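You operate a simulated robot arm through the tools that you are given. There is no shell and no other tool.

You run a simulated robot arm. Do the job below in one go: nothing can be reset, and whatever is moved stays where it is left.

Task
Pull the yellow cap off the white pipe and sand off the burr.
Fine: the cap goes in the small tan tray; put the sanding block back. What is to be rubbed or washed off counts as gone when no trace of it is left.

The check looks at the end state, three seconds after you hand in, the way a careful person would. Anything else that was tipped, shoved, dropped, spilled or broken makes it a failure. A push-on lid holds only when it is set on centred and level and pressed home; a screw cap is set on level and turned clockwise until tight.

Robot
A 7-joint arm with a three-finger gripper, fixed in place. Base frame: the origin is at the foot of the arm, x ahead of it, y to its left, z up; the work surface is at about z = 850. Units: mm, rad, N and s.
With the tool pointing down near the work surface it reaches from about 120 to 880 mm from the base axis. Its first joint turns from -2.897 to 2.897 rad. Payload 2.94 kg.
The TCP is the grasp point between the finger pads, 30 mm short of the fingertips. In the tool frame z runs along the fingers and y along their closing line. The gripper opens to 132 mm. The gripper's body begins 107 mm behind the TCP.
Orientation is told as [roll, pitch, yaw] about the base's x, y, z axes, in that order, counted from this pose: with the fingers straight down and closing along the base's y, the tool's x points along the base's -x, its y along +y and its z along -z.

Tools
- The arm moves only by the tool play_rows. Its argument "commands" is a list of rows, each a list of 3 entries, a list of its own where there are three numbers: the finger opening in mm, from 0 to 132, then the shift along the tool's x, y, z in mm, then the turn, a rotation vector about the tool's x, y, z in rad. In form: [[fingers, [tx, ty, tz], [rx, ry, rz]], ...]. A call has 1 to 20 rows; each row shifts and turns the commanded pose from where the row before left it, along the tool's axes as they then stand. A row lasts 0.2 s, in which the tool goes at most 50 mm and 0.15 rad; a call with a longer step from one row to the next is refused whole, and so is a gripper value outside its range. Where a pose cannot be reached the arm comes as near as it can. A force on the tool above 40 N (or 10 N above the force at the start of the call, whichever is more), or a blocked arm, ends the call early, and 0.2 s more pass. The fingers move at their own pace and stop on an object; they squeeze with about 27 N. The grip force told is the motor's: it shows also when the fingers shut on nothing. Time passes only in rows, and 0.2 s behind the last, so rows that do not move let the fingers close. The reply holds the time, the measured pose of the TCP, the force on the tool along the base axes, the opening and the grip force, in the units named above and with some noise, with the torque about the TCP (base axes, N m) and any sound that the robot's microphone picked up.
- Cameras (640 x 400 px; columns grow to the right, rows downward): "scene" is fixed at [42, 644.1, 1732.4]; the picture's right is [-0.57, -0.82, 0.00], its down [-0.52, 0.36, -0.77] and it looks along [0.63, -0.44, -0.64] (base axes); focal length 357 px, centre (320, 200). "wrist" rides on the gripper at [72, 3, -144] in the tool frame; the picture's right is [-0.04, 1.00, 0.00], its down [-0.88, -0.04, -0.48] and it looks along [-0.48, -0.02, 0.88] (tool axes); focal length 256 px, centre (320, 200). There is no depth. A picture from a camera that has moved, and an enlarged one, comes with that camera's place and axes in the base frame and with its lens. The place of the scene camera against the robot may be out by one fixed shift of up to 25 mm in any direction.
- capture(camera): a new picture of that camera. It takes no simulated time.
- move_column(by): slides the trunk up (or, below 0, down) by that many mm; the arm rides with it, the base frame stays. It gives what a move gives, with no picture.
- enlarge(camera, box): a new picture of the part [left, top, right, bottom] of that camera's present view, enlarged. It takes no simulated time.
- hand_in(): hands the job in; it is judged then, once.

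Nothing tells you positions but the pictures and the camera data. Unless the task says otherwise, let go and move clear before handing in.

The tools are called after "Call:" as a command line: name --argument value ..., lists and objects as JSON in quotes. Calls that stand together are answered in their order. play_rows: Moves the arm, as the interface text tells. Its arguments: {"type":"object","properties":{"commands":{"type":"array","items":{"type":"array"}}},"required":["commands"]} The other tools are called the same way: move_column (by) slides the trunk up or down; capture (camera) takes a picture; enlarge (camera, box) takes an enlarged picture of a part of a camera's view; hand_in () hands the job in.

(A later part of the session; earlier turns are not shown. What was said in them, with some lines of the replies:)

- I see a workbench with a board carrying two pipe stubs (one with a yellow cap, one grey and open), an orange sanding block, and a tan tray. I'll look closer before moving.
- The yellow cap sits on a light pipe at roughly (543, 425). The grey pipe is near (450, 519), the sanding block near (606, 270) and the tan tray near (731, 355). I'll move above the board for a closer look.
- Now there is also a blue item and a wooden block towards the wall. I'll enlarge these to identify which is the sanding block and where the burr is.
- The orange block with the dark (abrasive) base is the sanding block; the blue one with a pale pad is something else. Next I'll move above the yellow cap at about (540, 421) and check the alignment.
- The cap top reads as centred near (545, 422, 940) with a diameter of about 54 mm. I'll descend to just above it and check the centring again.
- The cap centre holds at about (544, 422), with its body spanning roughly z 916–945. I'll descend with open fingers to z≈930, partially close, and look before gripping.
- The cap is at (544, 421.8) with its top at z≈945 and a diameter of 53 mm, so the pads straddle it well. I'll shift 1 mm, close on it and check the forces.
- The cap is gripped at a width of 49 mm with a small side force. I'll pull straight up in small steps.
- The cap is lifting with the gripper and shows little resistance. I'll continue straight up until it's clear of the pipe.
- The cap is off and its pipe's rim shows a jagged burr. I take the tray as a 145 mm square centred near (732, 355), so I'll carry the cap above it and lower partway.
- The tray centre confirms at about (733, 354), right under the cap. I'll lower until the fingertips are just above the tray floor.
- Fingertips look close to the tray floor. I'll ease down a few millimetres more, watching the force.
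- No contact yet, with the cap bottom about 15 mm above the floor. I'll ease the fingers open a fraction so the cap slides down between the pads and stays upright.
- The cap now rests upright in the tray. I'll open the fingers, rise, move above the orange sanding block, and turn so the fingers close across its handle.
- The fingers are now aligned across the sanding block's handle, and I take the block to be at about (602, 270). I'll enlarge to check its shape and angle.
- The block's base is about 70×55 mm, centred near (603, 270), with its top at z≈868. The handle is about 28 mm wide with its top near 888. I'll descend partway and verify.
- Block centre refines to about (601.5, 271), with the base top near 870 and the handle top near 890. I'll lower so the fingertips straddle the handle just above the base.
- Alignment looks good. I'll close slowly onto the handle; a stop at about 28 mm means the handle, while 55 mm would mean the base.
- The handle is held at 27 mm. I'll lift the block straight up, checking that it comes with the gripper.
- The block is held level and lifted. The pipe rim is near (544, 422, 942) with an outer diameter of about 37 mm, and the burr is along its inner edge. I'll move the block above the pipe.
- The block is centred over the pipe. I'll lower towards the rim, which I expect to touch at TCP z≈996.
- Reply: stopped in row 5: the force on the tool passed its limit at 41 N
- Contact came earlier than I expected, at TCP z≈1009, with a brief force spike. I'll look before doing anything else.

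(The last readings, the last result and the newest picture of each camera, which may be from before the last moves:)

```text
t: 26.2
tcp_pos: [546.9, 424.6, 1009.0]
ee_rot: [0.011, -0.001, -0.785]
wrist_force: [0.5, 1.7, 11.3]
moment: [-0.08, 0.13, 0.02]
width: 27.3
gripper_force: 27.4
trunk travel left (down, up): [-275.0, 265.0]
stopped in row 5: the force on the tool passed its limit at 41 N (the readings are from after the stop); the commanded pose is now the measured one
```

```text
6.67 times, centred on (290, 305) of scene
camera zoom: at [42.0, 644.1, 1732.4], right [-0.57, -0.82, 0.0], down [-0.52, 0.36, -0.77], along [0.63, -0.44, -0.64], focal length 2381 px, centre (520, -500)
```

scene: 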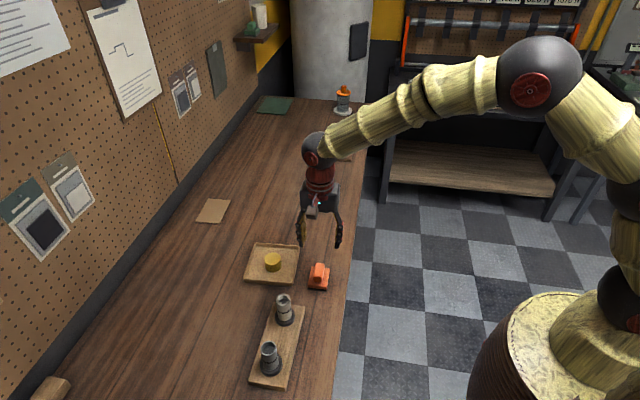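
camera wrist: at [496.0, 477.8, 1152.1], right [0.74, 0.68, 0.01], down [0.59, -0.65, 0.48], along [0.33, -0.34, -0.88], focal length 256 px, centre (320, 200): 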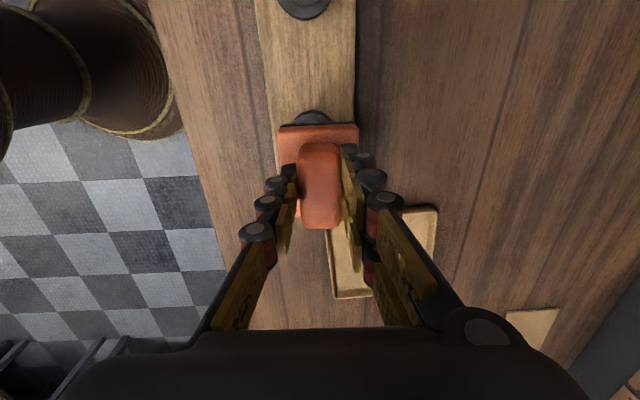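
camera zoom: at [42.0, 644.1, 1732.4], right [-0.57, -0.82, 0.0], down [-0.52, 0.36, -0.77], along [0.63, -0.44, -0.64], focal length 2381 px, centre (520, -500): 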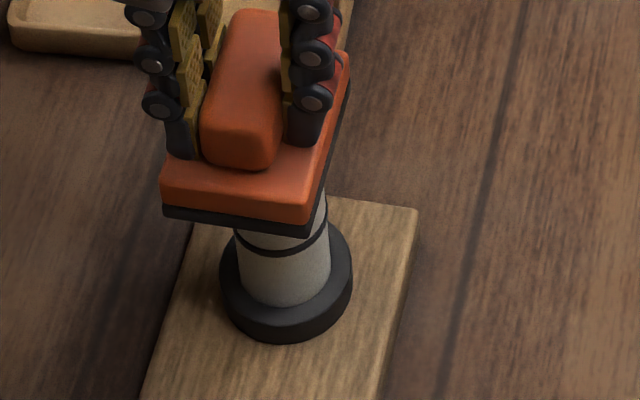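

Rechecking with the cap's measured width of 49 mm, the pipe axis is nearer (539, 422) and the rim is at z≈954, which explains the early, off-centre contact. The pipe hasn't moved. I'll lift, re-centre and approach gently.

Call:
play_rows --commands '[[10, [0, 0, -3], [0, 0, 0]], [10, [0, 0, -5], [0, 0, 0]], [10, [1, -3.5, 0], [0, 0, 0]], [10, [1, -4, 0], [0, 0, 0]], [10, [0, 0, 0], [0, 0, 0]]]'

Call:
capture --camera "wrist"

Call:
enlarge --camera "scene" --box '[265, 275, 315, 335]'

```text
t: 27.4
tcp_pos: [537.9, 418.5, 1013.1]
ee_rot: [0.008, -0.001, -0.784]
wrist_force: [0.9, -0.1, -0.9]
moment: [0.03, -0.01, -0.01]
width: 27.1
gripper_force: 27.0
trunk travel left (down, up): [-275.0, 265.0]
```

```text
taken
camera wrist: at [488.6, 473.0, 1157.7], right [0.74, 0.68, 0.01], down [0.59, -0.65, 0.48], along [0.33, -0.35, -0.88], focal length 256 px, centre (320, 200)
```

wrist: 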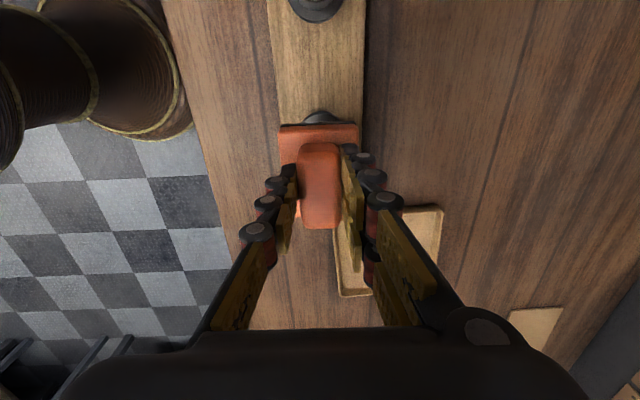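

```text
6.67 times, centred on (290, 305) of scene
camera zoom: at [42.0, 644.1, 1732.4], right [-0.57, -0.82, 0.0], down [-0.52, 0.36, -0.77], along [0.63, -0.44, -0.64], focal length 2381 px, centre (520, -500)
```

zoom: 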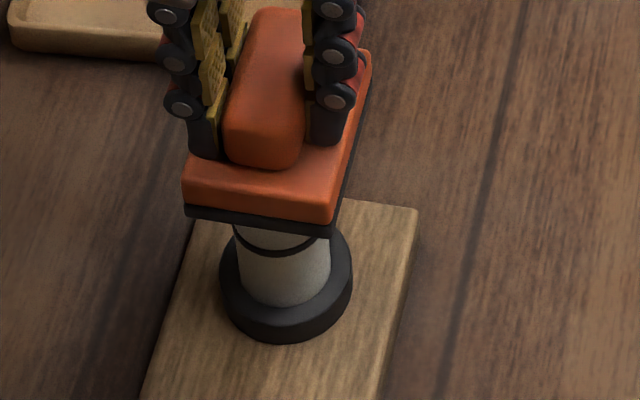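

Now the block is well centred over the pipe. I'll remove the small tilt, nudge it slightly and ease down in small steps to find light contact.

Call:
play_rows --commands '[[10, [2, 1.5, 0], [0.006, -0.006, 0]], [10, [0, 0, 1], [0, 0, 0]], [10, [0, 0, 1], [0, 0, 0]], [10, [0, 0, 0], [0, 0, 0]]]'

```text
t: 28.4
tcp_pos: [538.5, 421.7, 1012.3]
ee_rot: [0.001, -0.008, -0.784]
wrist_force: [-0.3, -0.1, -1.2]
moment: [-0.02, 0.0, -0.02]
width: 27.2
gripper_force: 27.1
trunk travel left (down, up): [-275.0, 265.0]
```

I'll correct the remaining small pitch and continue easing down towards contact.

Call:
play_rows --commands '[[10, [0, 0, 0], [0.001, 0.007, 0]], [10, [0, 0, 1], [0, 0, 0]], [10, [0, 0, 0], [0, 0, 0]]]'

Call:
play_rows --commands '[[10, [0, 0, 1], [0, 0, 0]], [10, [0, 0, 0], [0, 0, 0]]]'

```text
t: 29.2
tcp_pos: [539.1, 424.2, 1010.7]
ee_rot: [0.001, 0.001, -0.785]
wrist_force: [0.1, -0.7, -0.8]
moment: [-0.01, 0.01, -0.01]
width: 27.0
gripper_force: 27.4
trunk travel left (down, up): [-275.0, 265.0]
```

```text
t: 29.8
tcp_pos: [538.8, 422.5, 1010.1]
ee_rot: [0.001, -0.001, -0.785]
wrist_force: [-0.2, -0.6, -1.0]
moment: [-0.01, 0.01, 0.0]
width: 27.1
gripper_force: 27.1
trunk travel left (down, up): [-275.0, 265.0]
```

No contact yet at z≈1010. I'll continue in 1 mm steps.

Call:
play_rows --commands '[[10, [0, 0, 1], [0, 0, 0]], [10, [0, 0, 0], [0, 0, 0]]]'

Call:
play_rows --commands '[[10, [0, 0, 1], [0, 0, 0]], [10, [0, 0, 0], [0, 0, 0]]]'

Call:
play_rows --commands '[[10, [0, 0, 1], [0, 0, 0]], [10, [0, 0, 0], [0, 0, 0]]]'

```text
t: 30.4
tcp_pos: [537.6, 421.9, 1008.7]
ee_rot: [-0.002, -0.001, -0.785]
wrist_force: [-0.3, -0.7, 1.0]
moment: [0.03, -0.02, -0.03]
width: 27.3
gripper_force: 26.8
trunk travel left (down, up): [-275.0, 265.0]
```

```text
t: 31.0
tcp_pos: [537.9, 421.9, 1009.2]
ee_rot: [0.001, -0.001, -0.784]
wrist_force: [0.6, -0.3, 1.5]
moment: [0.05, 0.0, 0.02]
width: 27.3
gripper_force: 26.8
trunk travel left (down, up): [-275.0, 265.0]
```

```text
t: 31.6
tcp_pos: [537.9, 422.4, 1007.7]
ee_rot: [0.004, 0.001, -0.787]
wrist_force: [-0.6, -1.7, 8.2]
moment: [-0.09, 0.0, -0.02]
width: 27.2
gripper_force: 26.6
trunk travel left (down, up): [-275.0, 265.0]
```

Contact is light and steady at about 8 N, with little torque. I'll make gentle back-and-forth strokes along the block's length.

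Call:
play_rows --commands '[[10, [5, 0, 0], [0, 0, 0]], [10, [5, 0, 0], [0, 0, 0]], [10, [-7, 0, 0], [0, 0, 0]], [10, [-7, 0, 0], [0, 0, 0]], [10, [-6, 0, 0], [0, 0, 0]], [10, [7, 0, 0], [0, 0, 0]], [10, [7, 0, 0], [0, 0, 0]], [10, [6, 0, 0], [0, 0, 0]], [10, [-5, 0, 0], [0, 0, 0]], [10, [-5, 0, 0], [0, 0, 0]]]'

Call:
enlarge --camera "scene" --box '[265, 275, 315, 335]'

```text
t: 33.8
tcp_pos: [537.7, 421.8, 1008.2]
ee_rot: [0.004, 0.0, -0.787]
wrist_force: [-4.2, 4.7, 20.2]
moment: [0.25, 0.13, 0.02]
width: 27.1
gripper_force: 27.1
trunk travel left (down, up): [-275.0, 265.0]
```

```text
6.67 times, centred on (290, 305) of scene
camera zoom: at [42.0, 644.1, 1732.4], right [-0.57, -0.82, 0.0], down [-0.52, 0.36, -0.77], along [0.63, -0.44, -0.64], focal length 2381 px, centre (520, -500)
```

zoom: 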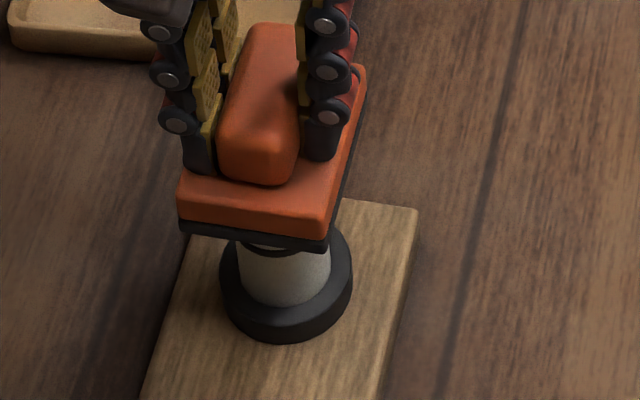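

The strokes went well and the board hasn't moved, but the force crept up to 20 N. I'll ease up slightly and add sideways and diagonal strokes to cover the whole rim.

Call:
play_rows --commands '[[10, [0, 0, -1], [0, 0, 0]], [10, [0, 3, 0], [0, 0, 0]], [10, [0, 3, 0], [0, 0, 0]], [10, [5, -3, 0], [0, 0, 0]], [10, [3, -3, 0], [0, 0, 0]], [10, [-3, -3, 0], [0, 0, 0]], [10, [-5, -3, 0], [0, 0, 0]], [10, [-5, 3, 0], [0, 0, 0]], [10, [-3, 3, 0], [0, 0, 0]], [10, [3, 3, 0], [0, 0, 0]], [10, [5, 3, 0], [0, 0, 0]], [10, [0, -3, 0], [0, 0, 0]], [10, [0, -3, 0], [0, 0, 0]], [10, [0, 0, 0], [0, 0, 0]]]'

Call:
enlarge --camera "scene" --box '[240, 250, 340, 350]'

```text
t: 36.8
tcp_pos: [538.1, 423.3, 1009.2]
ee_rot: [0.0, -0.001, -0.783]
wrist_force: [-0.5, 0.5, 1.3]
moment: [0.03, -0.02, 0.03]
width: 27.2
gripper_force: 27.0
trunk travel left (down, up): [-275.0, 265.0]
```

```text
4.00 times, centred on (290, 300) of scene
camera zoom: at [42.0, 644.1, 1732.4], right [-0.57, -0.82, 0.0], down [-0.52, 0.36, -0.77], along [0.63, -0.44, -0.64], focal length 1428 px, centre (440, -200)
```

zoom: 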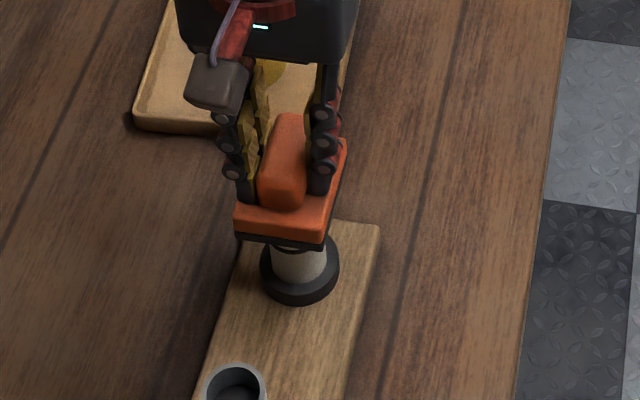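

Contact was light at the end of that pass. I'll press down 1 mm again, repeat the circular strokes, then lift away to inspect.

Call:
play_rows --commands '[[10, [0, 0, 1], [0, 0, 0]], [10, [0, 3, 0.3], [0, 0, 0]], [10, [0, 3, 0], [0, 0, 0]], [10, [5, -3, 0], [0, 0, 0]], [10, [3, -3, 0], [0, 0, 0]], [10, [-3, -3, 0], [0, 0, 0]], [10, [-5, -3, 0], [0, 0, 0]], [10, [-5, 3, 0], [0, 0, 0]], [10, [-3, 3, 0], [0, 0, 0]], [10, [3, 3, 0], [0, 0, 0]], [10, [5, 3, 0], [0, 0, 0]], [10, [5, -3, 0], [0, 0, 0]], [10, [3, -3, 0], [0, 0, 0]], [10, [-3, -3, 0], [0, 0, 0]], [10, [-5, -3, 0], [0, 0, 0]], [10, [-5, 3, 0], [0, 0, 0]], [10, [-3, 3, 0], [0, 0, 0]], [10, [3, 0, 0], [0, 0, 0]], [10, [5, 0, 0], [0, 0, 0]]]'

Call:
enlarge --camera "scene" --box '[240, 250, 340, 350]'

```text
t: 40.8
tcp_pos: [539.1, 422.3, 1008.2]
ee_rot: [0.004, -0.001, -0.787]
wrist_force: [4.4, -5.5, 22.9]
moment: [-0.25, -0.25, -0.01]
width: 26.9
gripper_force: 27.0
trunk travel left (down, up): [-275.0, 265.0]
```

```text
4.00 times, centred on (290, 300) of scene
camera zoom: at [42.0, 644.1, 1732.4], right [-0.57, -0.82, 0.0], down [-0.52, 0.36, -0.77], along [0.63, -0.44, -0.64], focal length 1428 px, centre (440, -200)
```

zoom: 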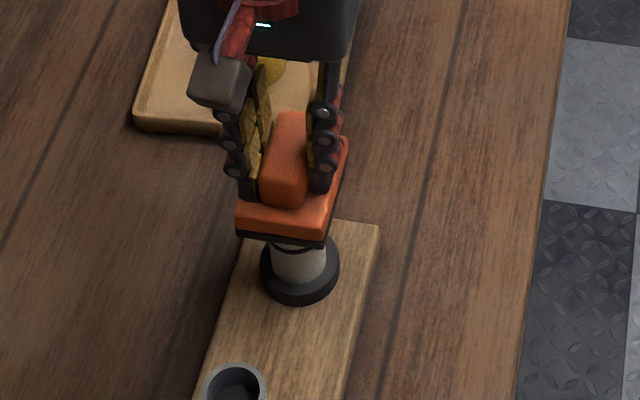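

Force was about 23 N and the board stayed put. I'll lift the block clear and move it aside to inspect the rim with both cameras.

Call:
play_rows --commands '[[10, [0, 0, -5], [0, 0, 0]], [10, [0, 0, -20], [0, 0, 0]], [10, [0, 0, -25], [0, 0, 0]], [10, [-25, 0, 0], [0, 0, 0]], [10, [-35, 0, 0], [0, 0, 0]], [10, [-25, 0, 0], [0, 0, 0]], [10, [0, 0, 0], [0, 0, 0]]]'

Call:
capture --camera "wrist"

Call:
enlarge --camera "scene" --box '[265, 275, 305, 325]'

Call:
enlarge --camera "wrist" --box '[290, 40, 360, 130]'

```text
t: 42.4
tcp_pos: [598.6, 363.3, 1057.1]
ee_rot: [0.001, -0.002, -0.786]
wrist_force: [0.2, 0.7, -0.3]
moment: [-0.02, 0.01, -0.03]
width: 27.3
gripper_force: 26.9
trunk travel left (down, up): [-275.0, 265.0]
```

```text
taken
camera wrist: at [549.9, 417.4, 1201.3], right [0.74, 0.68, 0.0], down [0.59, -0.65, 0.48], along [0.32, -0.35, -0.88], focal length 256 px, centre (320, 200)
```

wrist: 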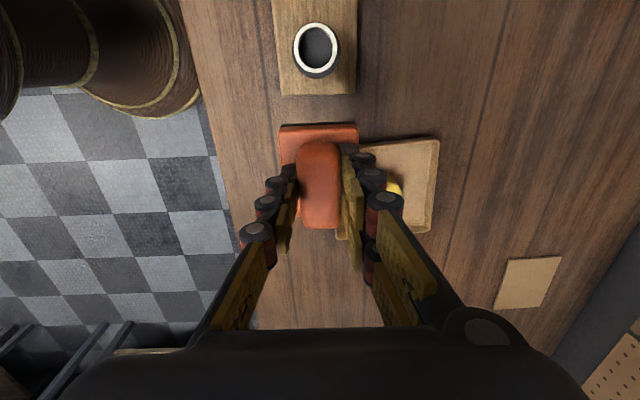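

```text
8.00 times, centred on (285, 300) of scene
camera zoom: at [42.0, 644.1, 1732.4], right [-0.57, -0.82, 0.0], down [-0.52, 0.36, -0.77], along [0.63, -0.44, -0.64], focal length 2857 px, centre (600, -600)
```

zoom: 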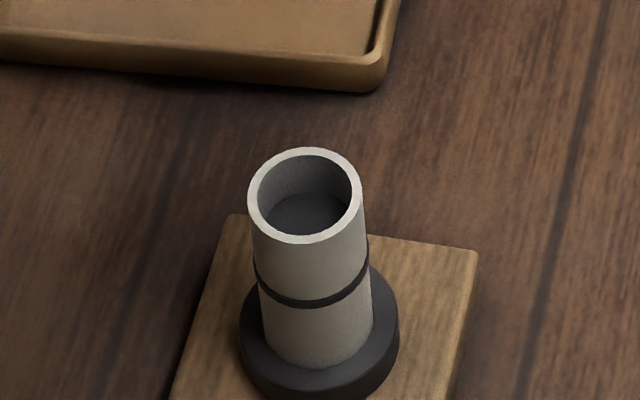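

```text
4.44 times, centred on (325, 85) of wrist
camera zoom: at [549.9, 417.4, 1201.3], right [0.74, 0.68, 0.0], down [0.59, -0.65, 0.48], along [0.32, -0.35, -0.88], focal length 1138 px, centre (298, 711)
```

zoom: 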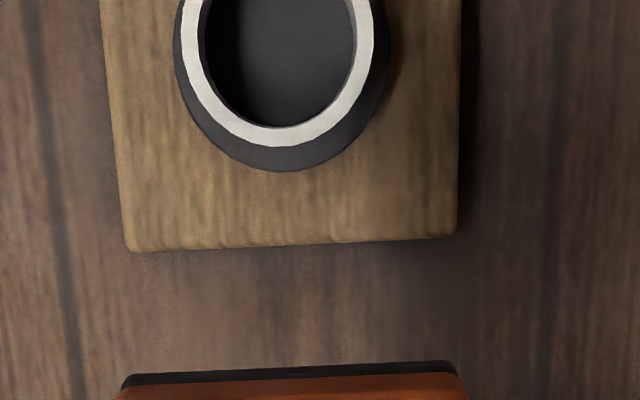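

The jagged burr is gone and the rim shows a clean, even ring. I'll zoom in on the full rim to be sure there's no residue.

Call:
enlarge --camera "wrist" --box '[285, 15, 350, 85]'

Call:
enlarge --camera "scene" --box '[274, 288, 296, 312]'

Call:
capture --camera "scene"

```text
5.71 times, centred on (318, 50) of wrist
camera zoom: at [549.9, 417.4, 1201.3], right [0.74, 0.68, 0.0], down [0.59, -0.65, 0.48], along [0.32, -0.35, -0.88], focal length 1463 px, centre (334, 1057)
```

zoom: 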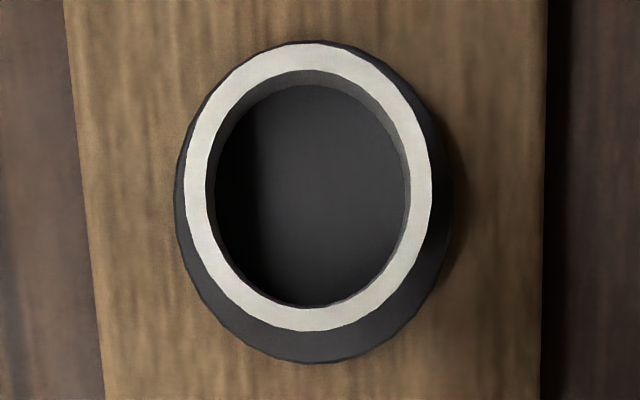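

```text
16.00 times, centred on (285, 300) of scene
camera zoom: at [42.0, 644.1, 1732.4], right [-0.57, -0.82, 0.0], down [-0.52, 0.36, -0.77], along [0.63, -0.44, -0.64], focal length 5714 px, centre (880, -1400)
```

zoom: 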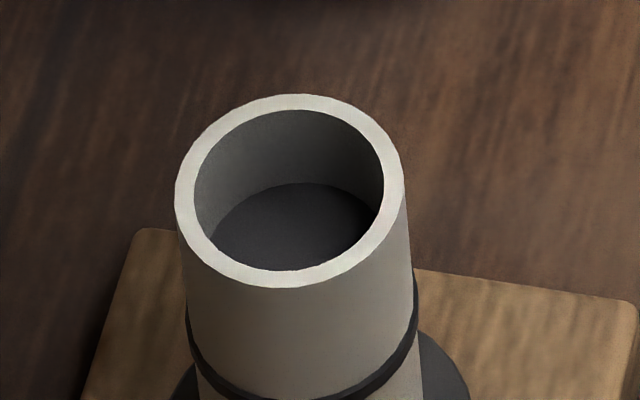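

```text
taken
```

scene: 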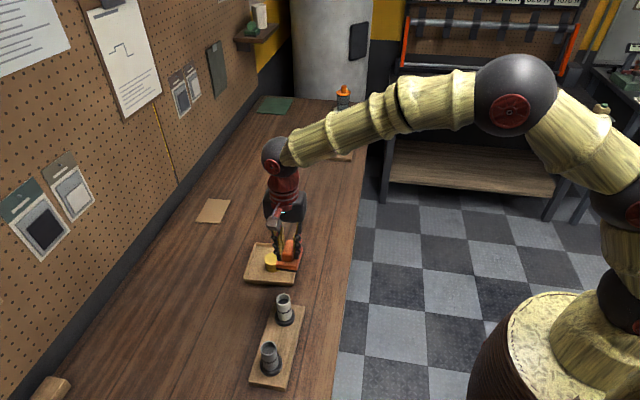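

The rim is completely clean. Now I'll carry the sanding block back to its original spot, at a gripped TCP of about (600.6, 269.8).

Call:
play_rows --commands '[[10, [-17, -16, 0], [0, 0, 0]], [10, [-20, -20, 0], [0, 0, 0]], [10, [-20, -20, 0], [0, 0, 0]], [10, [-10.5, -8.7, 0], [0, 0, 0]], [10, [0, 0, 25], [0, 0, 0]], [10, [0, 0, 35], [0, 0, 0]], [10, [0, 0, 35], [0, 0, 0]], [10, [0, 0, 15], [0, 0, 0]], [10, [0, 0, 0], [0, 0, 0]]]'

Call:
capture --camera "wrist"

Call:
enlarge --camera "scene" --box '[270, 230, 370, 310]'

```text
t: 44.4
tcp_pos: [602.2, 268.4, 947.7]
ee_rot: [0.002, 0.001, -0.786]
wrist_force: [0.1, -0.3, -1.0]
moment: [0.02, 0.01, -0.02]
width: 27.2
gripper_force: 26.7
trunk travel left (down, up): [-275.0, 265.0]
```

```text
taken
camera wrist: at [552.9, 322.9, 1091.8], right [0.74, 0.68, 0.0], down [0.59, -0.65, 0.48], along [0.32, -0.35, -0.88], focal length 256 px, centre (320, 200)
```

wrist: 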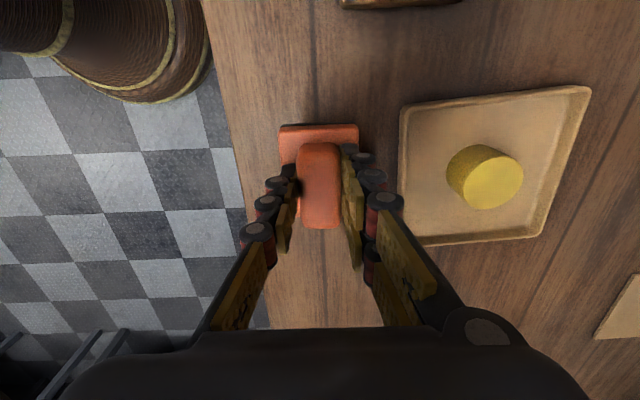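

```text
5.00 times, centred on (320, 270) of scene
camera zoom: at [42.0, 644.1, 1732.4], right [-0.57, -0.82, 0.0], down [-0.52, 0.36, -0.77], along [0.63, -0.44, -0.64], focal length 1786 px, centre (320, -150)
```

zoom: 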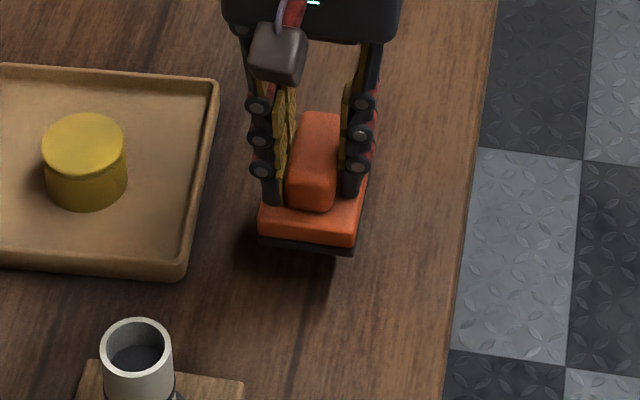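

Position is within about 2 mm of the original. I'll nudge it and lower gently towards the bench, which I expect to reach at TCP z≈904.

Call:
play_rows --commands '[[10, [1.7, 0, 20], [0, 0, 0]], [10, [0, 0, 15], [0, 0, 0]], [10, [0, 0, 4], [0, 0, 0]], [10, [0, 0, 0], [0, 0, 0]]]'

Call:
enlarge --camera "scene" --box '[270, 230, 370, 310]'

Call:
capture --camera "wrist"

```text
t: 45.4
tcp_pos: [598.4, 269.5, 908.1]
ee_rot: [0.0, 0.0, -0.787]
wrist_force: [0.6, 0.0, -1.4]
moment: [0.02, -0.02, 0.01]
width: 27.1
gripper_force: 27.1
trunk travel left (down, up): [-275.0, 265.0]
```

```text
5.00 times, centred on (320, 270) of scene
camera zoom: at [42.0, 644.1, 1732.4], right [-0.57, -0.82, 0.0], down [-0.52, 0.36, -0.77], along [0.63, -0.44, -0.64], focal length 1786 px, centre (320, -150)
```

zoom: 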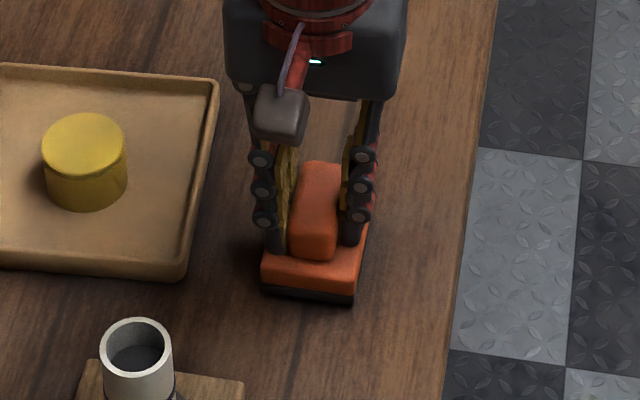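

```text
taken
camera wrist: at [549.8, 324.1, 1052.2], right [0.74, 0.68, 0.0], down [0.59, -0.65, 0.48], along [0.32, -0.35, -0.88], focal length 256 px, centre (320, 200)
```

wrist: 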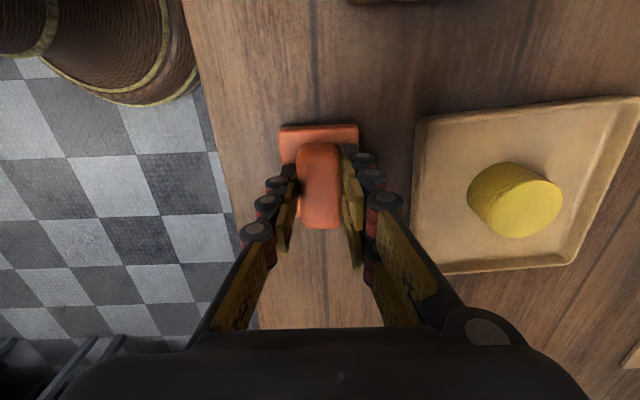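

Very close; the block is about 4 mm above the bench. I'll make a 1 mm correction and set it down gently.

Call:
play_rows --commands '[[10, [-1, 1, 1], [0, 0, 0]], [10, [0, 0, 1], [0, 0, 0]], [10, [0, 0, 1], [0, 0, 0]], [10, [0, 0, 0], [0, 0, 0]]]'

Call:
play_rows --commands '[[10, [0, 0, 1], [0, 0, 0]], [10, [0, 0, 0], [0, 0, 0]]]'

```text
t: 46.4
tcp_pos: [600.7, 270.6, 905.6]
ee_rot: [0.002, -0.002, -0.788]
wrist_force: [-0.7, 0.1, -1.6]
moment: [-0.01, -0.05, -0.02]
width: 27.0
gripper_force: 26.9
trunk travel left (down, up): [-275.0, 265.0]
```

```text
t: 47.0
tcp_pos: [601.2, 270.6, 903.5]
ee_rot: [0.003, -0.001, -0.787]
wrist_force: [-0.1, 0.0, -1.4]
moment: [0.02, 0.0, 0.01]
width: 27.0
gripper_force: 26.6
trunk travel left (down, up): [-275.0, 265.0]
```

There's no contact yet; the reading still shows the block's weight. I'll continue in half-millimetre steps.

Call:
play_rows --commands '[[10, [0, 0, 0.5], [0, 0, 0]], [10, [0, 0, 0], [0, 0, 0]]]'

Call:
play_rows --commands '[[10, [0, 0, 0.5], [0, 0, 0]], [10, [0, 0, 0], [0, 0, 0]]]'

```text
t: 47.6
tcp_pos: [601.0, 271.5, 903.2]
ee_rot: [0.001, 0.0, -0.785]
wrist_force: [1.4, -0.3, -0.8]
moment: [0.02, 0.03, -0.02]
width: 26.8
gripper_force: 27.3
trunk travel left (down, up): [-275.0, 265.0]
```

```text
t: 48.2
tcp_pos: [601.3, 270.4, 903.4]
ee_rot: [0.002, 0.0, -0.786]
wrist_force: [-1.2, 1.2, 5.1]
moment: [0.06, 0.15, -0.02]
width: 27.2
gripper_force: 27.0
trunk travel left (down, up): [-275.0, 265.0]
```

The block has touched down, with about 5 N up on the tool. I'll release it slowly, checking that it stays put.

Call:
play_rows --commands '[[26.5, [0, 0, -0.3], [0, 0, 0]], [28, [0, 0, 0], [0, 0, 0]], [32, [0, 0, 0], [0, 0, 0]], [40, [0, 0, 0], [0, 0, 0]], [50, [0, 0, 0], [0, 0, 0]], [60, [0, 0, 0], [0, 0, 0]], [60, [0, 0, 0], [0, 0, 0]]]'

Call:
enlarge --camera "scene" --box '[270, 230, 370, 310]'

Call:
capture --camera "wrist"

```text
t: 49.8
tcp_pos: [599.6, 270.6, 903.4]
ee_rot: [-0.002, -0.001, -0.784]
wrist_force: [-1.4, -0.4, 2.7]
moment: [0.09, -0.04, 0.03]
width: 60.0
gripper_force: 0.1
trunk travel left (down, up): [-275.0, 265.0]
```

```text
5.00 times, centred on (320, 270) of scene
camera zoom: at [42.0, 644.1, 1732.4], right [-0.57, -0.82, 0.0], down [-0.52, 0.36, -0.77], along [0.63, -0.44, -0.64], focal length 1786 px, centre (320, -150)
```

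zoom: 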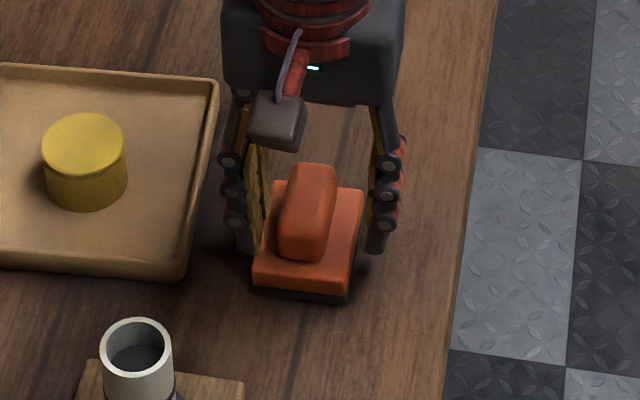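

```text
taken
camera wrist: at [551.4, 324.6, 1046.6], right [0.74, 0.68, 0.0], down [0.59, -0.65, 0.48], along [0.32, -0.35, -0.88], focal length 256 px, centre (320, 200)
```

wrist: 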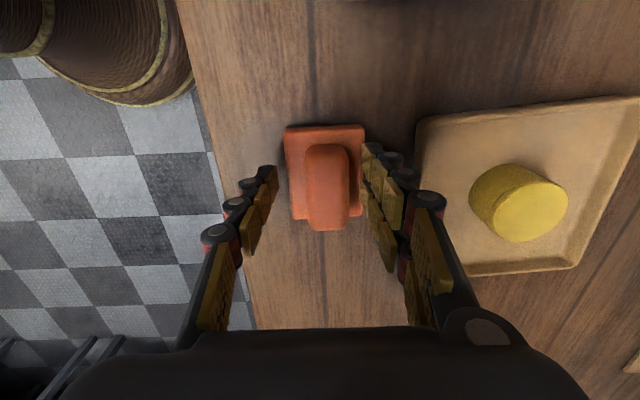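

The block seems to have shifted towards one finger while opening, and there is still 2.7 N on the tool. I'll look closely before moving.

Call:
enlarge --camera "scene" --box '[295, 255, 345, 300]'

Call:
enlarge --camera "wrist" --box '[260, 110, 400, 250]'

```text
8.89 times, centred on (320, 278) of scene
camera zoom: at [42.0, 644.1, 1732.4], right [-0.57, -0.82, 0.0], down [-0.52, 0.36, -0.77], along [0.63, -0.44, -0.64], focal length 3174 px, centre (320, -489)
```

zoom: 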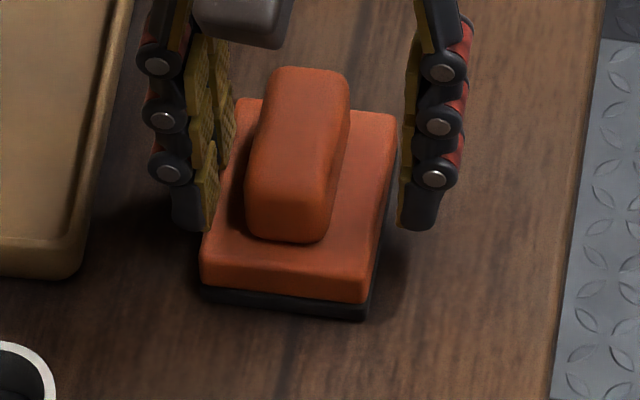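

```text
2.86 times, centred on (330, 180) of wrist
camera zoom: at [551.4, 324.6, 1046.6], right [0.74, 0.68, 0.0], down [0.59, -0.65, 0.48], along [0.32, -0.35, -0.88], focal length 731 px, centre (291, 257)
```

zoom: 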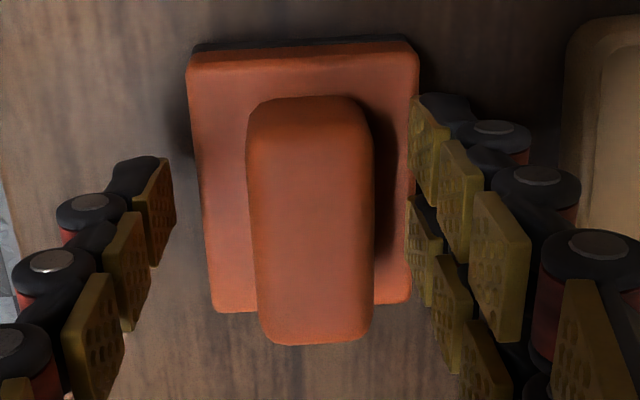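

The fingertips appear to have pressed on the base's top while opening and dragged the block about 6 mm sideways. I'll raise 4 mm to take the pressure off and look again.

Call:
play_rows --commands '[[60, [0, 0, -1], [0, 0, 0]], [60, [0, 0, -1], [0, 0, 0]], [60, [0, 0, -2], [0, 0, 0]], [60, [0, 0, 0], [0, 0, 0]]]'

Call:
enlarge --camera "scene" --box '[295, 255, 345, 300]'

Call:
capture --camera "wrist"

```text
t: 50.8
tcp_pos: [601.7, 269.6, 907.1]
ee_rot: [0.001, 0.0, -0.786]
wrist_force: [-0.9, -0.5, -0.4]
moment: [0.0, -0.01, 0.01]
width: 60.0
gripper_force: 0.1
trunk travel left (down, up): [-275.0, 265.0]
```

```text
8.89 times, centred on (320, 278) of scene
camera zoom: at [42.0, 644.1, 1732.4], right [-0.57, -0.82, 0.0], down [-0.52, 0.36, -0.77], along [0.63, -0.44, -0.64], focal length 3174 px, centre (320, -489)
```

zoom: 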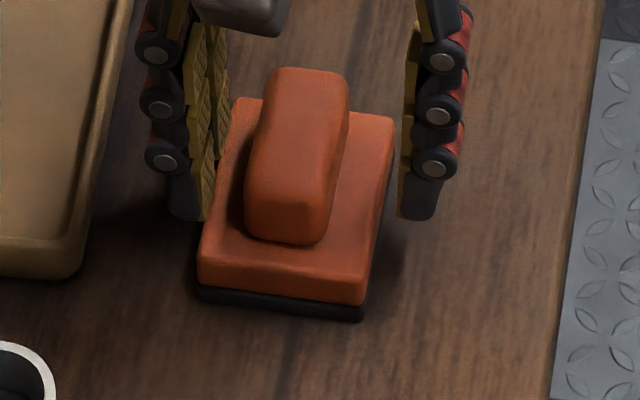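

```text
taken
camera wrist: at [552.3, 324.4, 1050.9], right [0.74, 0.68, 0.0], down [0.59, -0.65, 0.48], along [0.32, -0.35, -0.88], focal length 256 px, centre (320, 200)
```

wrist: 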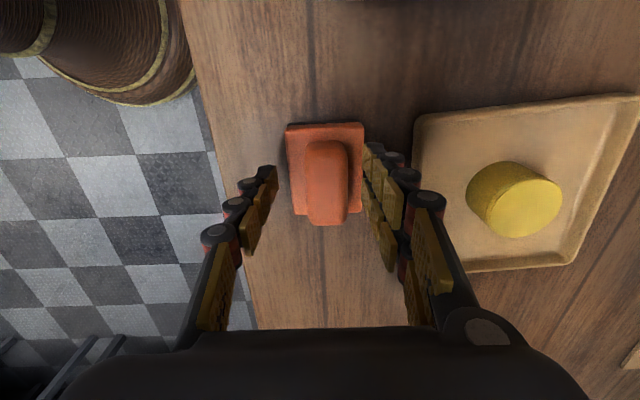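

The pressure is off and the block sits flat. I'll compare it against the original picture to measure how far it is from its starting place.

Call:
enlarge --camera "scene" --box '[260, 240, 340, 340]'

Call:
enlarge --camera "scene" --box '[270, 230, 370, 310]'

```text
4.00 times, centred on (300, 290) of scene
camera zoom: at [42.0, 644.1, 1732.4], right [-0.57, -0.82, 0.0], down [-0.52, 0.36, -0.77], along [0.63, -0.44, -0.64], focal length 1428 px, centre (400, -160)
```

zoom: 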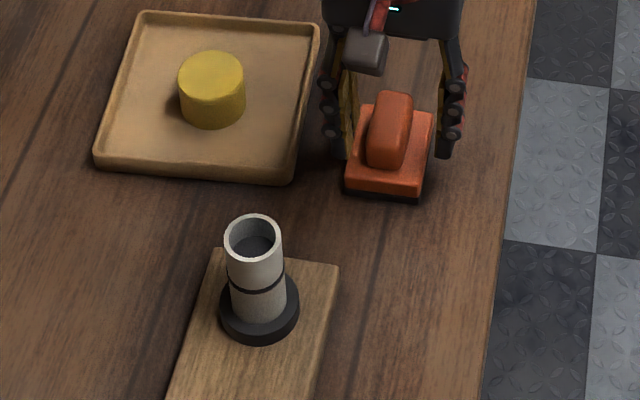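

```text
5.00 times, centred on (320, 270) of scene
camera zoom: at [42.0, 644.1, 1732.4], right [-0.57, -0.82, 0.0], down [-0.52, 0.36, -0.77], along [0.63, -0.44, -0.64], focal length 1786 px, centre (320, -150)
```

zoom: 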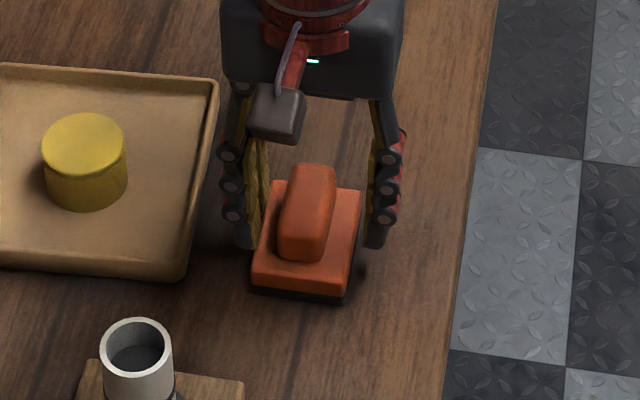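

The block is about 6 mm from its original place. I'll regrip it by the handle from this slightly higher position, then lift a few millimetres and set it back exactly.

Call:
play_rows --commands '[[60, [0, 4.3, 0], [0, 0, 0]], [52, [0, 0, 0], [0, 0, 0]], [44, [0, 0, 0], [0, 0, 0]], [36, [0, 0, 0], [0, 0, 0]], [30, [0, 0, 0], [0, 0, 0]], [20, [0, 0, 0], [0, 0, 0]], [10, [0, 0, 0], [0, 0, 0]], [10, [0, 0, 0], [0, 0, 0]]]'

Call:
capture --camera "wrist"

Call:
enlarge --camera "scene" --box '[260, 240, 340, 340]'

```text
t: 52.6
tcp_pos: [603.4, 272.3, 905.9]
ee_rot: [0.0, 0.001, -0.786]
wrist_force: [-0.3, -0.2, -0.3]
moment: [-0.02, 0.03, -0.01]
width: 27.2
gripper_force: 26.8
trunk travel left (down, up): [-275.0, 265.0]
```

```text
taken
camera wrist: at [555.6, 327.5, 1050.7], right [0.74, 0.68, 0.0], down [0.59, -0.65, 0.48], along [0.32, -0.35, -0.88], focal length 256 px, centre (320, 200)
```

wrist: 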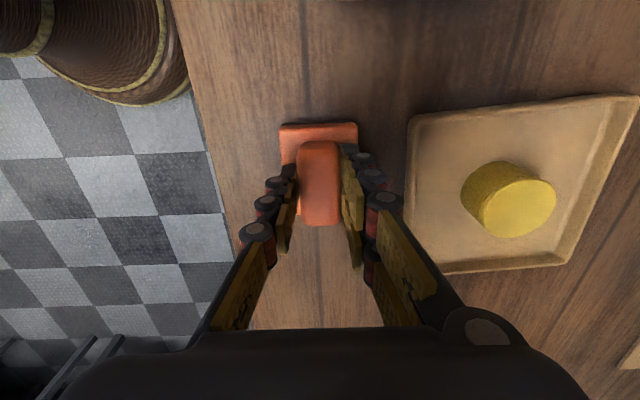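

```text
4.00 times, centred on (300, 290) of scene
camera zoom: at [42.0, 644.1, 1732.4], right [-0.57, -0.82, 0.0], down [-0.52, 0.36, -0.77], along [0.63, -0.44, -0.64], focal length 1428 px, centre (400, -160)
```

zoom: 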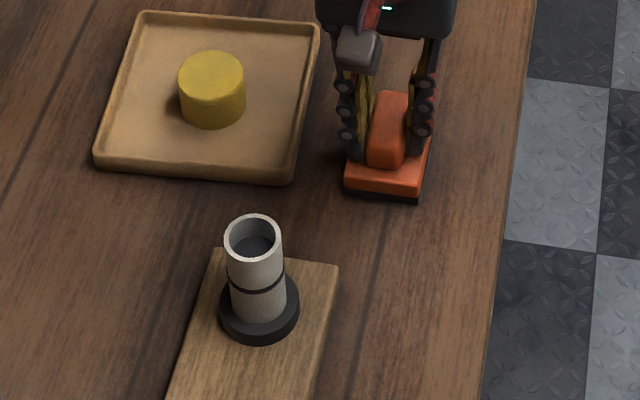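

It's gripped cleanly without shifting the block. I'll lift 5 mm, shift it back about 5 mm in y and 3.5 mm in x of the tool, and lower again.

Call:
play_rows --commands '[[10, [0, 0, -2], [0, 0, 0]], [10, [0, 0, -3], [0, 0, 0]], [10, [1.8, -2.5, 0], [0, 0, 0]], [10, [1.8, -2.5, 0], [0, 0, 0]], [10, [0, 0, 2], [0, 0, 0]], [10, [0, 0, 2], [0, 0, 0]], [10, [0, 0, 0], [0, 0, 0]]]'

Call:
enlarge --camera "scene" --box '[260, 240, 340, 340]'

```text
t: 54.2
tcp_pos: [598.1, 271.7, 908.1]
ee_rot: [-0.001, -0.001, -0.785]
wrist_force: [0.2, -0.1, -0.4]
moment: [-0.01, 0.02, 0.01]
width: 27.1
gripper_force: 26.8
trunk travel left (down, up): [-275.0, 265.0]
```

```text
4.00 times, centred on (300, 290) of scene
camera zoom: at [42.0, 644.1, 1732.4], right [-0.57, -0.82, 0.0], down [-0.52, 0.36, -0.77], along [0.63, -0.44, -0.64], focal length 1428 px, centre (400, -160)
```

zoom: 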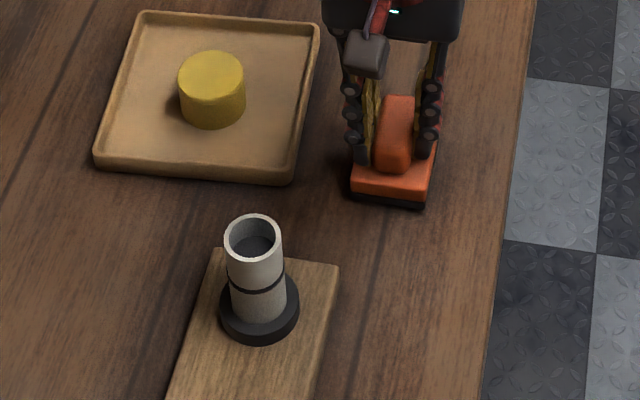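

It's now within a pixel of the original picture. I'll ease it down in half-millimetre steps until it rests.

Call:
play_rows --commands '[[10, [0, 0, 0.5], [0, 0, 0]], [10, [0, 0, 0.5], [0, 0, 0]], [10, [0, 0, 0], [0, 0, 0]]]'

Call:
play_rows --commands '[[10, [0, 0, 0.5], [0, 0, 0]], [10, [0, 0, 0], [0, 0, 0]]]'

```text
t: 55.0
tcp_pos: [598.0, 272.2, 907.7]
ee_rot: [-0.001, 0.0, -0.784]
wrist_force: [1.2, 0.0, 0.3]
moment: [0.0, 0.01, 0.03]
width: 27.3
gripper_force: 26.8
trunk travel left (down, up): [-275.0, 265.0]
```

```text
t: 55.6
tcp_pos: [599.4, 272.2, 906.6]
ee_rot: [0.0, 0.0, -0.785]
wrist_force: [-0.1, -0.8, 3.1]
moment: [-0.11, 0.12, -0.01]
width: 27.3
gripper_force: 26.6
trunk travel left (down, up): [-275.0, 265.0]
```

It has touched down at about 3 N. I'll relieve the pressure a little, release slowly, and look.

Call:
play_rows --commands '[[10, [0, 0, -0.4], [0, 0, 0]], [27, [0, 0, 0], [0, 0, 0]], [28, [0, 0, 0], [0, 0, 0]], [30, [0, 0, 0], [0, 0, 0]], [36, [0, 0, 0], [0, 0, 0]], [44, [0, 0, 0], [0, 0, 0]], [52, [0, 0, 0], [0, 0, 0]], [60, [0, 0, 0], [0, 0, 0]]]'

Call:
enlarge --camera "scene" --box '[260, 240, 340, 340]'

Call:
capture --camera "wrist"

```text
t: 57.4
tcp_pos: [598.3, 272.4, 905.8]
ee_rot: [0.001, 0.001, -0.784]
wrist_force: [-0.2, -0.5, -0.4]
moment: [0.04, 0.0, 0.0]
width: 60.2
gripper_force: 0.0
trunk travel left (down, up): [-275.0, 265.0]
```

```text
4.00 times, centred on (300, 290) of scene
camera zoom: at [42.0, 644.1, 1732.4], right [-0.57, -0.82, 0.0], down [-0.52, 0.36, -0.77], along [0.63, -0.44, -0.64], focal length 1428 px, centre (400, -160)
```

zoom: 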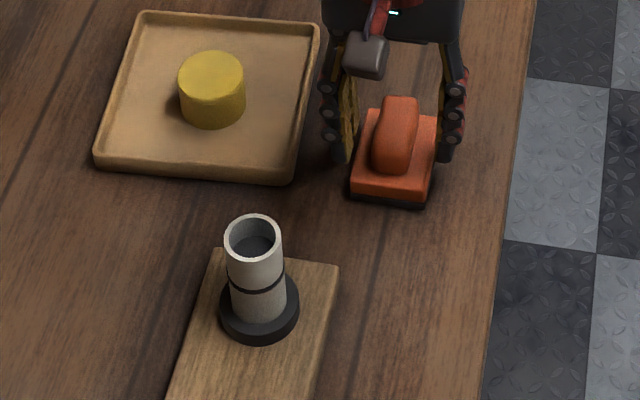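

```text
taken
camera wrist: at [549.5, 326.2, 1050.6], right [0.74, 0.68, 0.0], down [0.59, -0.65, 0.48], along [0.32, -0.35, -0.88], focal length 256 px, centre (320, 200)
```

wrist: 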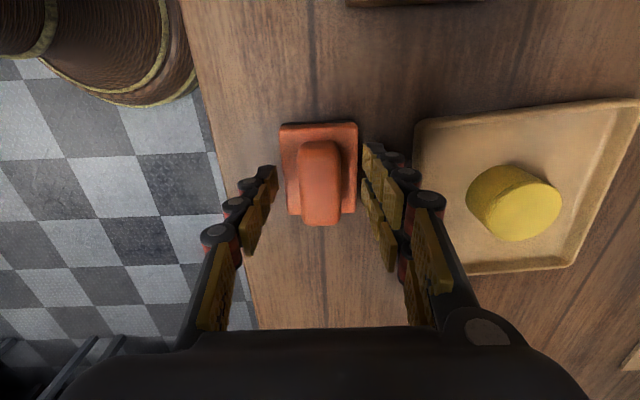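

The block is released flat in its original place. I'll raise the arm straight up and clear, then make a final check.

Call:
play_rows --commands '[[60, [0, 0, -5], [0, 0, 0]], [60, [0, 0, -25], [0, 0, 0]], [60, [0, 0, -45], [0, 0, 0]], [60, [0, 0, -45], [0, 0, 0]], [60, [0, 0, -45], [0, 0, 0]], [60, [0, 0, -45], [0, 0, 0]], [60, [0, 0, -45], [0, 0, 0]], [60, [0, 0, 0], [0, 0, 0]]]'

Call:
capture --camera "wrist"

Call:
capture --camera "scene"

Call:
enlarge --camera "scene" --box '[260, 240, 340, 340]'

Call:
enlarge --camera "scene" --box '[270, 284, 300, 316]'

```text
t: 59.2
tcp_pos: [596.2, 270.4, 1163.0]
ee_rot: [0.002, 0.0, -0.786]
wrist_force: [-0.2, 0.2, 0.2]
moment: [-0.01, 0.03, 0.02]
width: 60.3
gripper_force: 0.0
trunk travel left (down, up): [-275.0, 265.0]
```

```text
taken
camera wrist: at [547.4, 324.1, 1306.1], right [0.74, 0.68, 0.0], down [0.59, -0.65, 0.48], along [0.32, -0.35, -0.88], focal length 256 px, centre (320, 200)
```

wrist: 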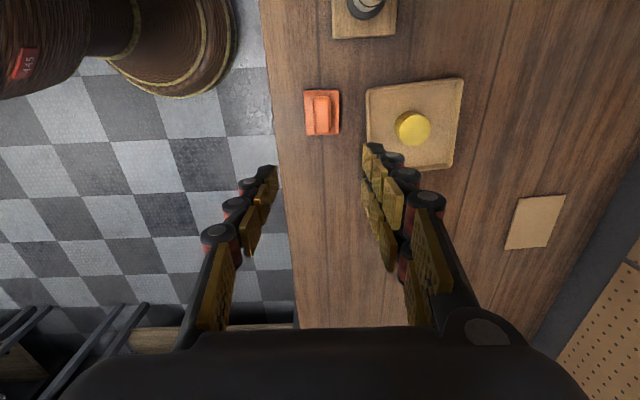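

```text
taken
```

scene: 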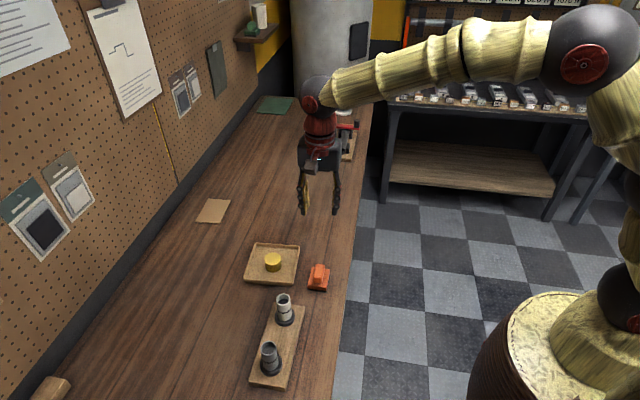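

```text
4.00 times, centred on (300, 290) of scene
camera zoom: at [42.0, 644.1, 1732.4], right [-0.57, -0.82, 0.0], down [-0.52, 0.36, -0.77], along [0.63, -0.44, -0.64], focal length 1428 px, centre (400, -160)
```

zoom: 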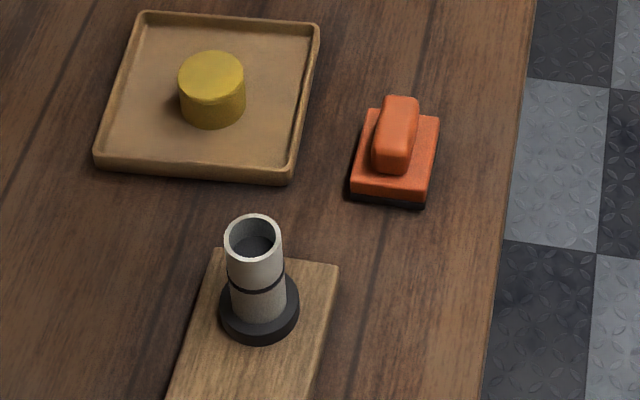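

```text
12.50 times, centred on (285, 300) of scene
camera zoom: at [42.0, 644.1, 1732.4], right [-0.57, -0.82, 0.0], down [-0.52, 0.36, -0.77], along [0.63, -0.44, -0.64], focal length 4464 px, centre (758, -1050)
```

zoom: 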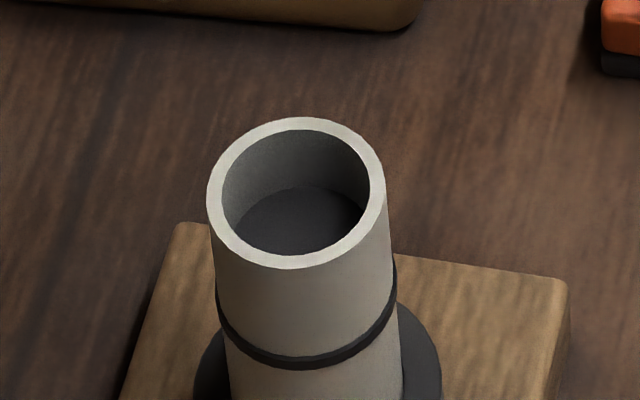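

The cap rests upright in the tan tray and the pipe rim is clean all round. The sanding block is back within a few millimetres of its original spot, nothing else has moved, and the gripper is empty and clear, so I'm handing in.

Call:
hand_in

```text
The job is handed in.
```

The job is done and handed in; I haven't seen the check's result.

- **Cap:** the yellow cap came straight off the white pipe and is resting upright in the middle of the small tan tray. I let it slide down about 15 mm between the fingers to land there.
- **Burr:** close-up pictures of the rim from both cameras show a clean, even ring with no trace of the burr.
- **Sanding block:** it lies flat, within a few millimetres of where it started. On my first release the fingertips dragged it about 6 mm, so I regripped it and set it back.
- **Force spike:** my first approach to the pipe was off-centre and briefly hit 41 N. The pipe and its board showed no movement in the pictures afterwards.

I saw nothing else moved or tipped in the final pictures, and the gripper was empty and well clear when I handed in.
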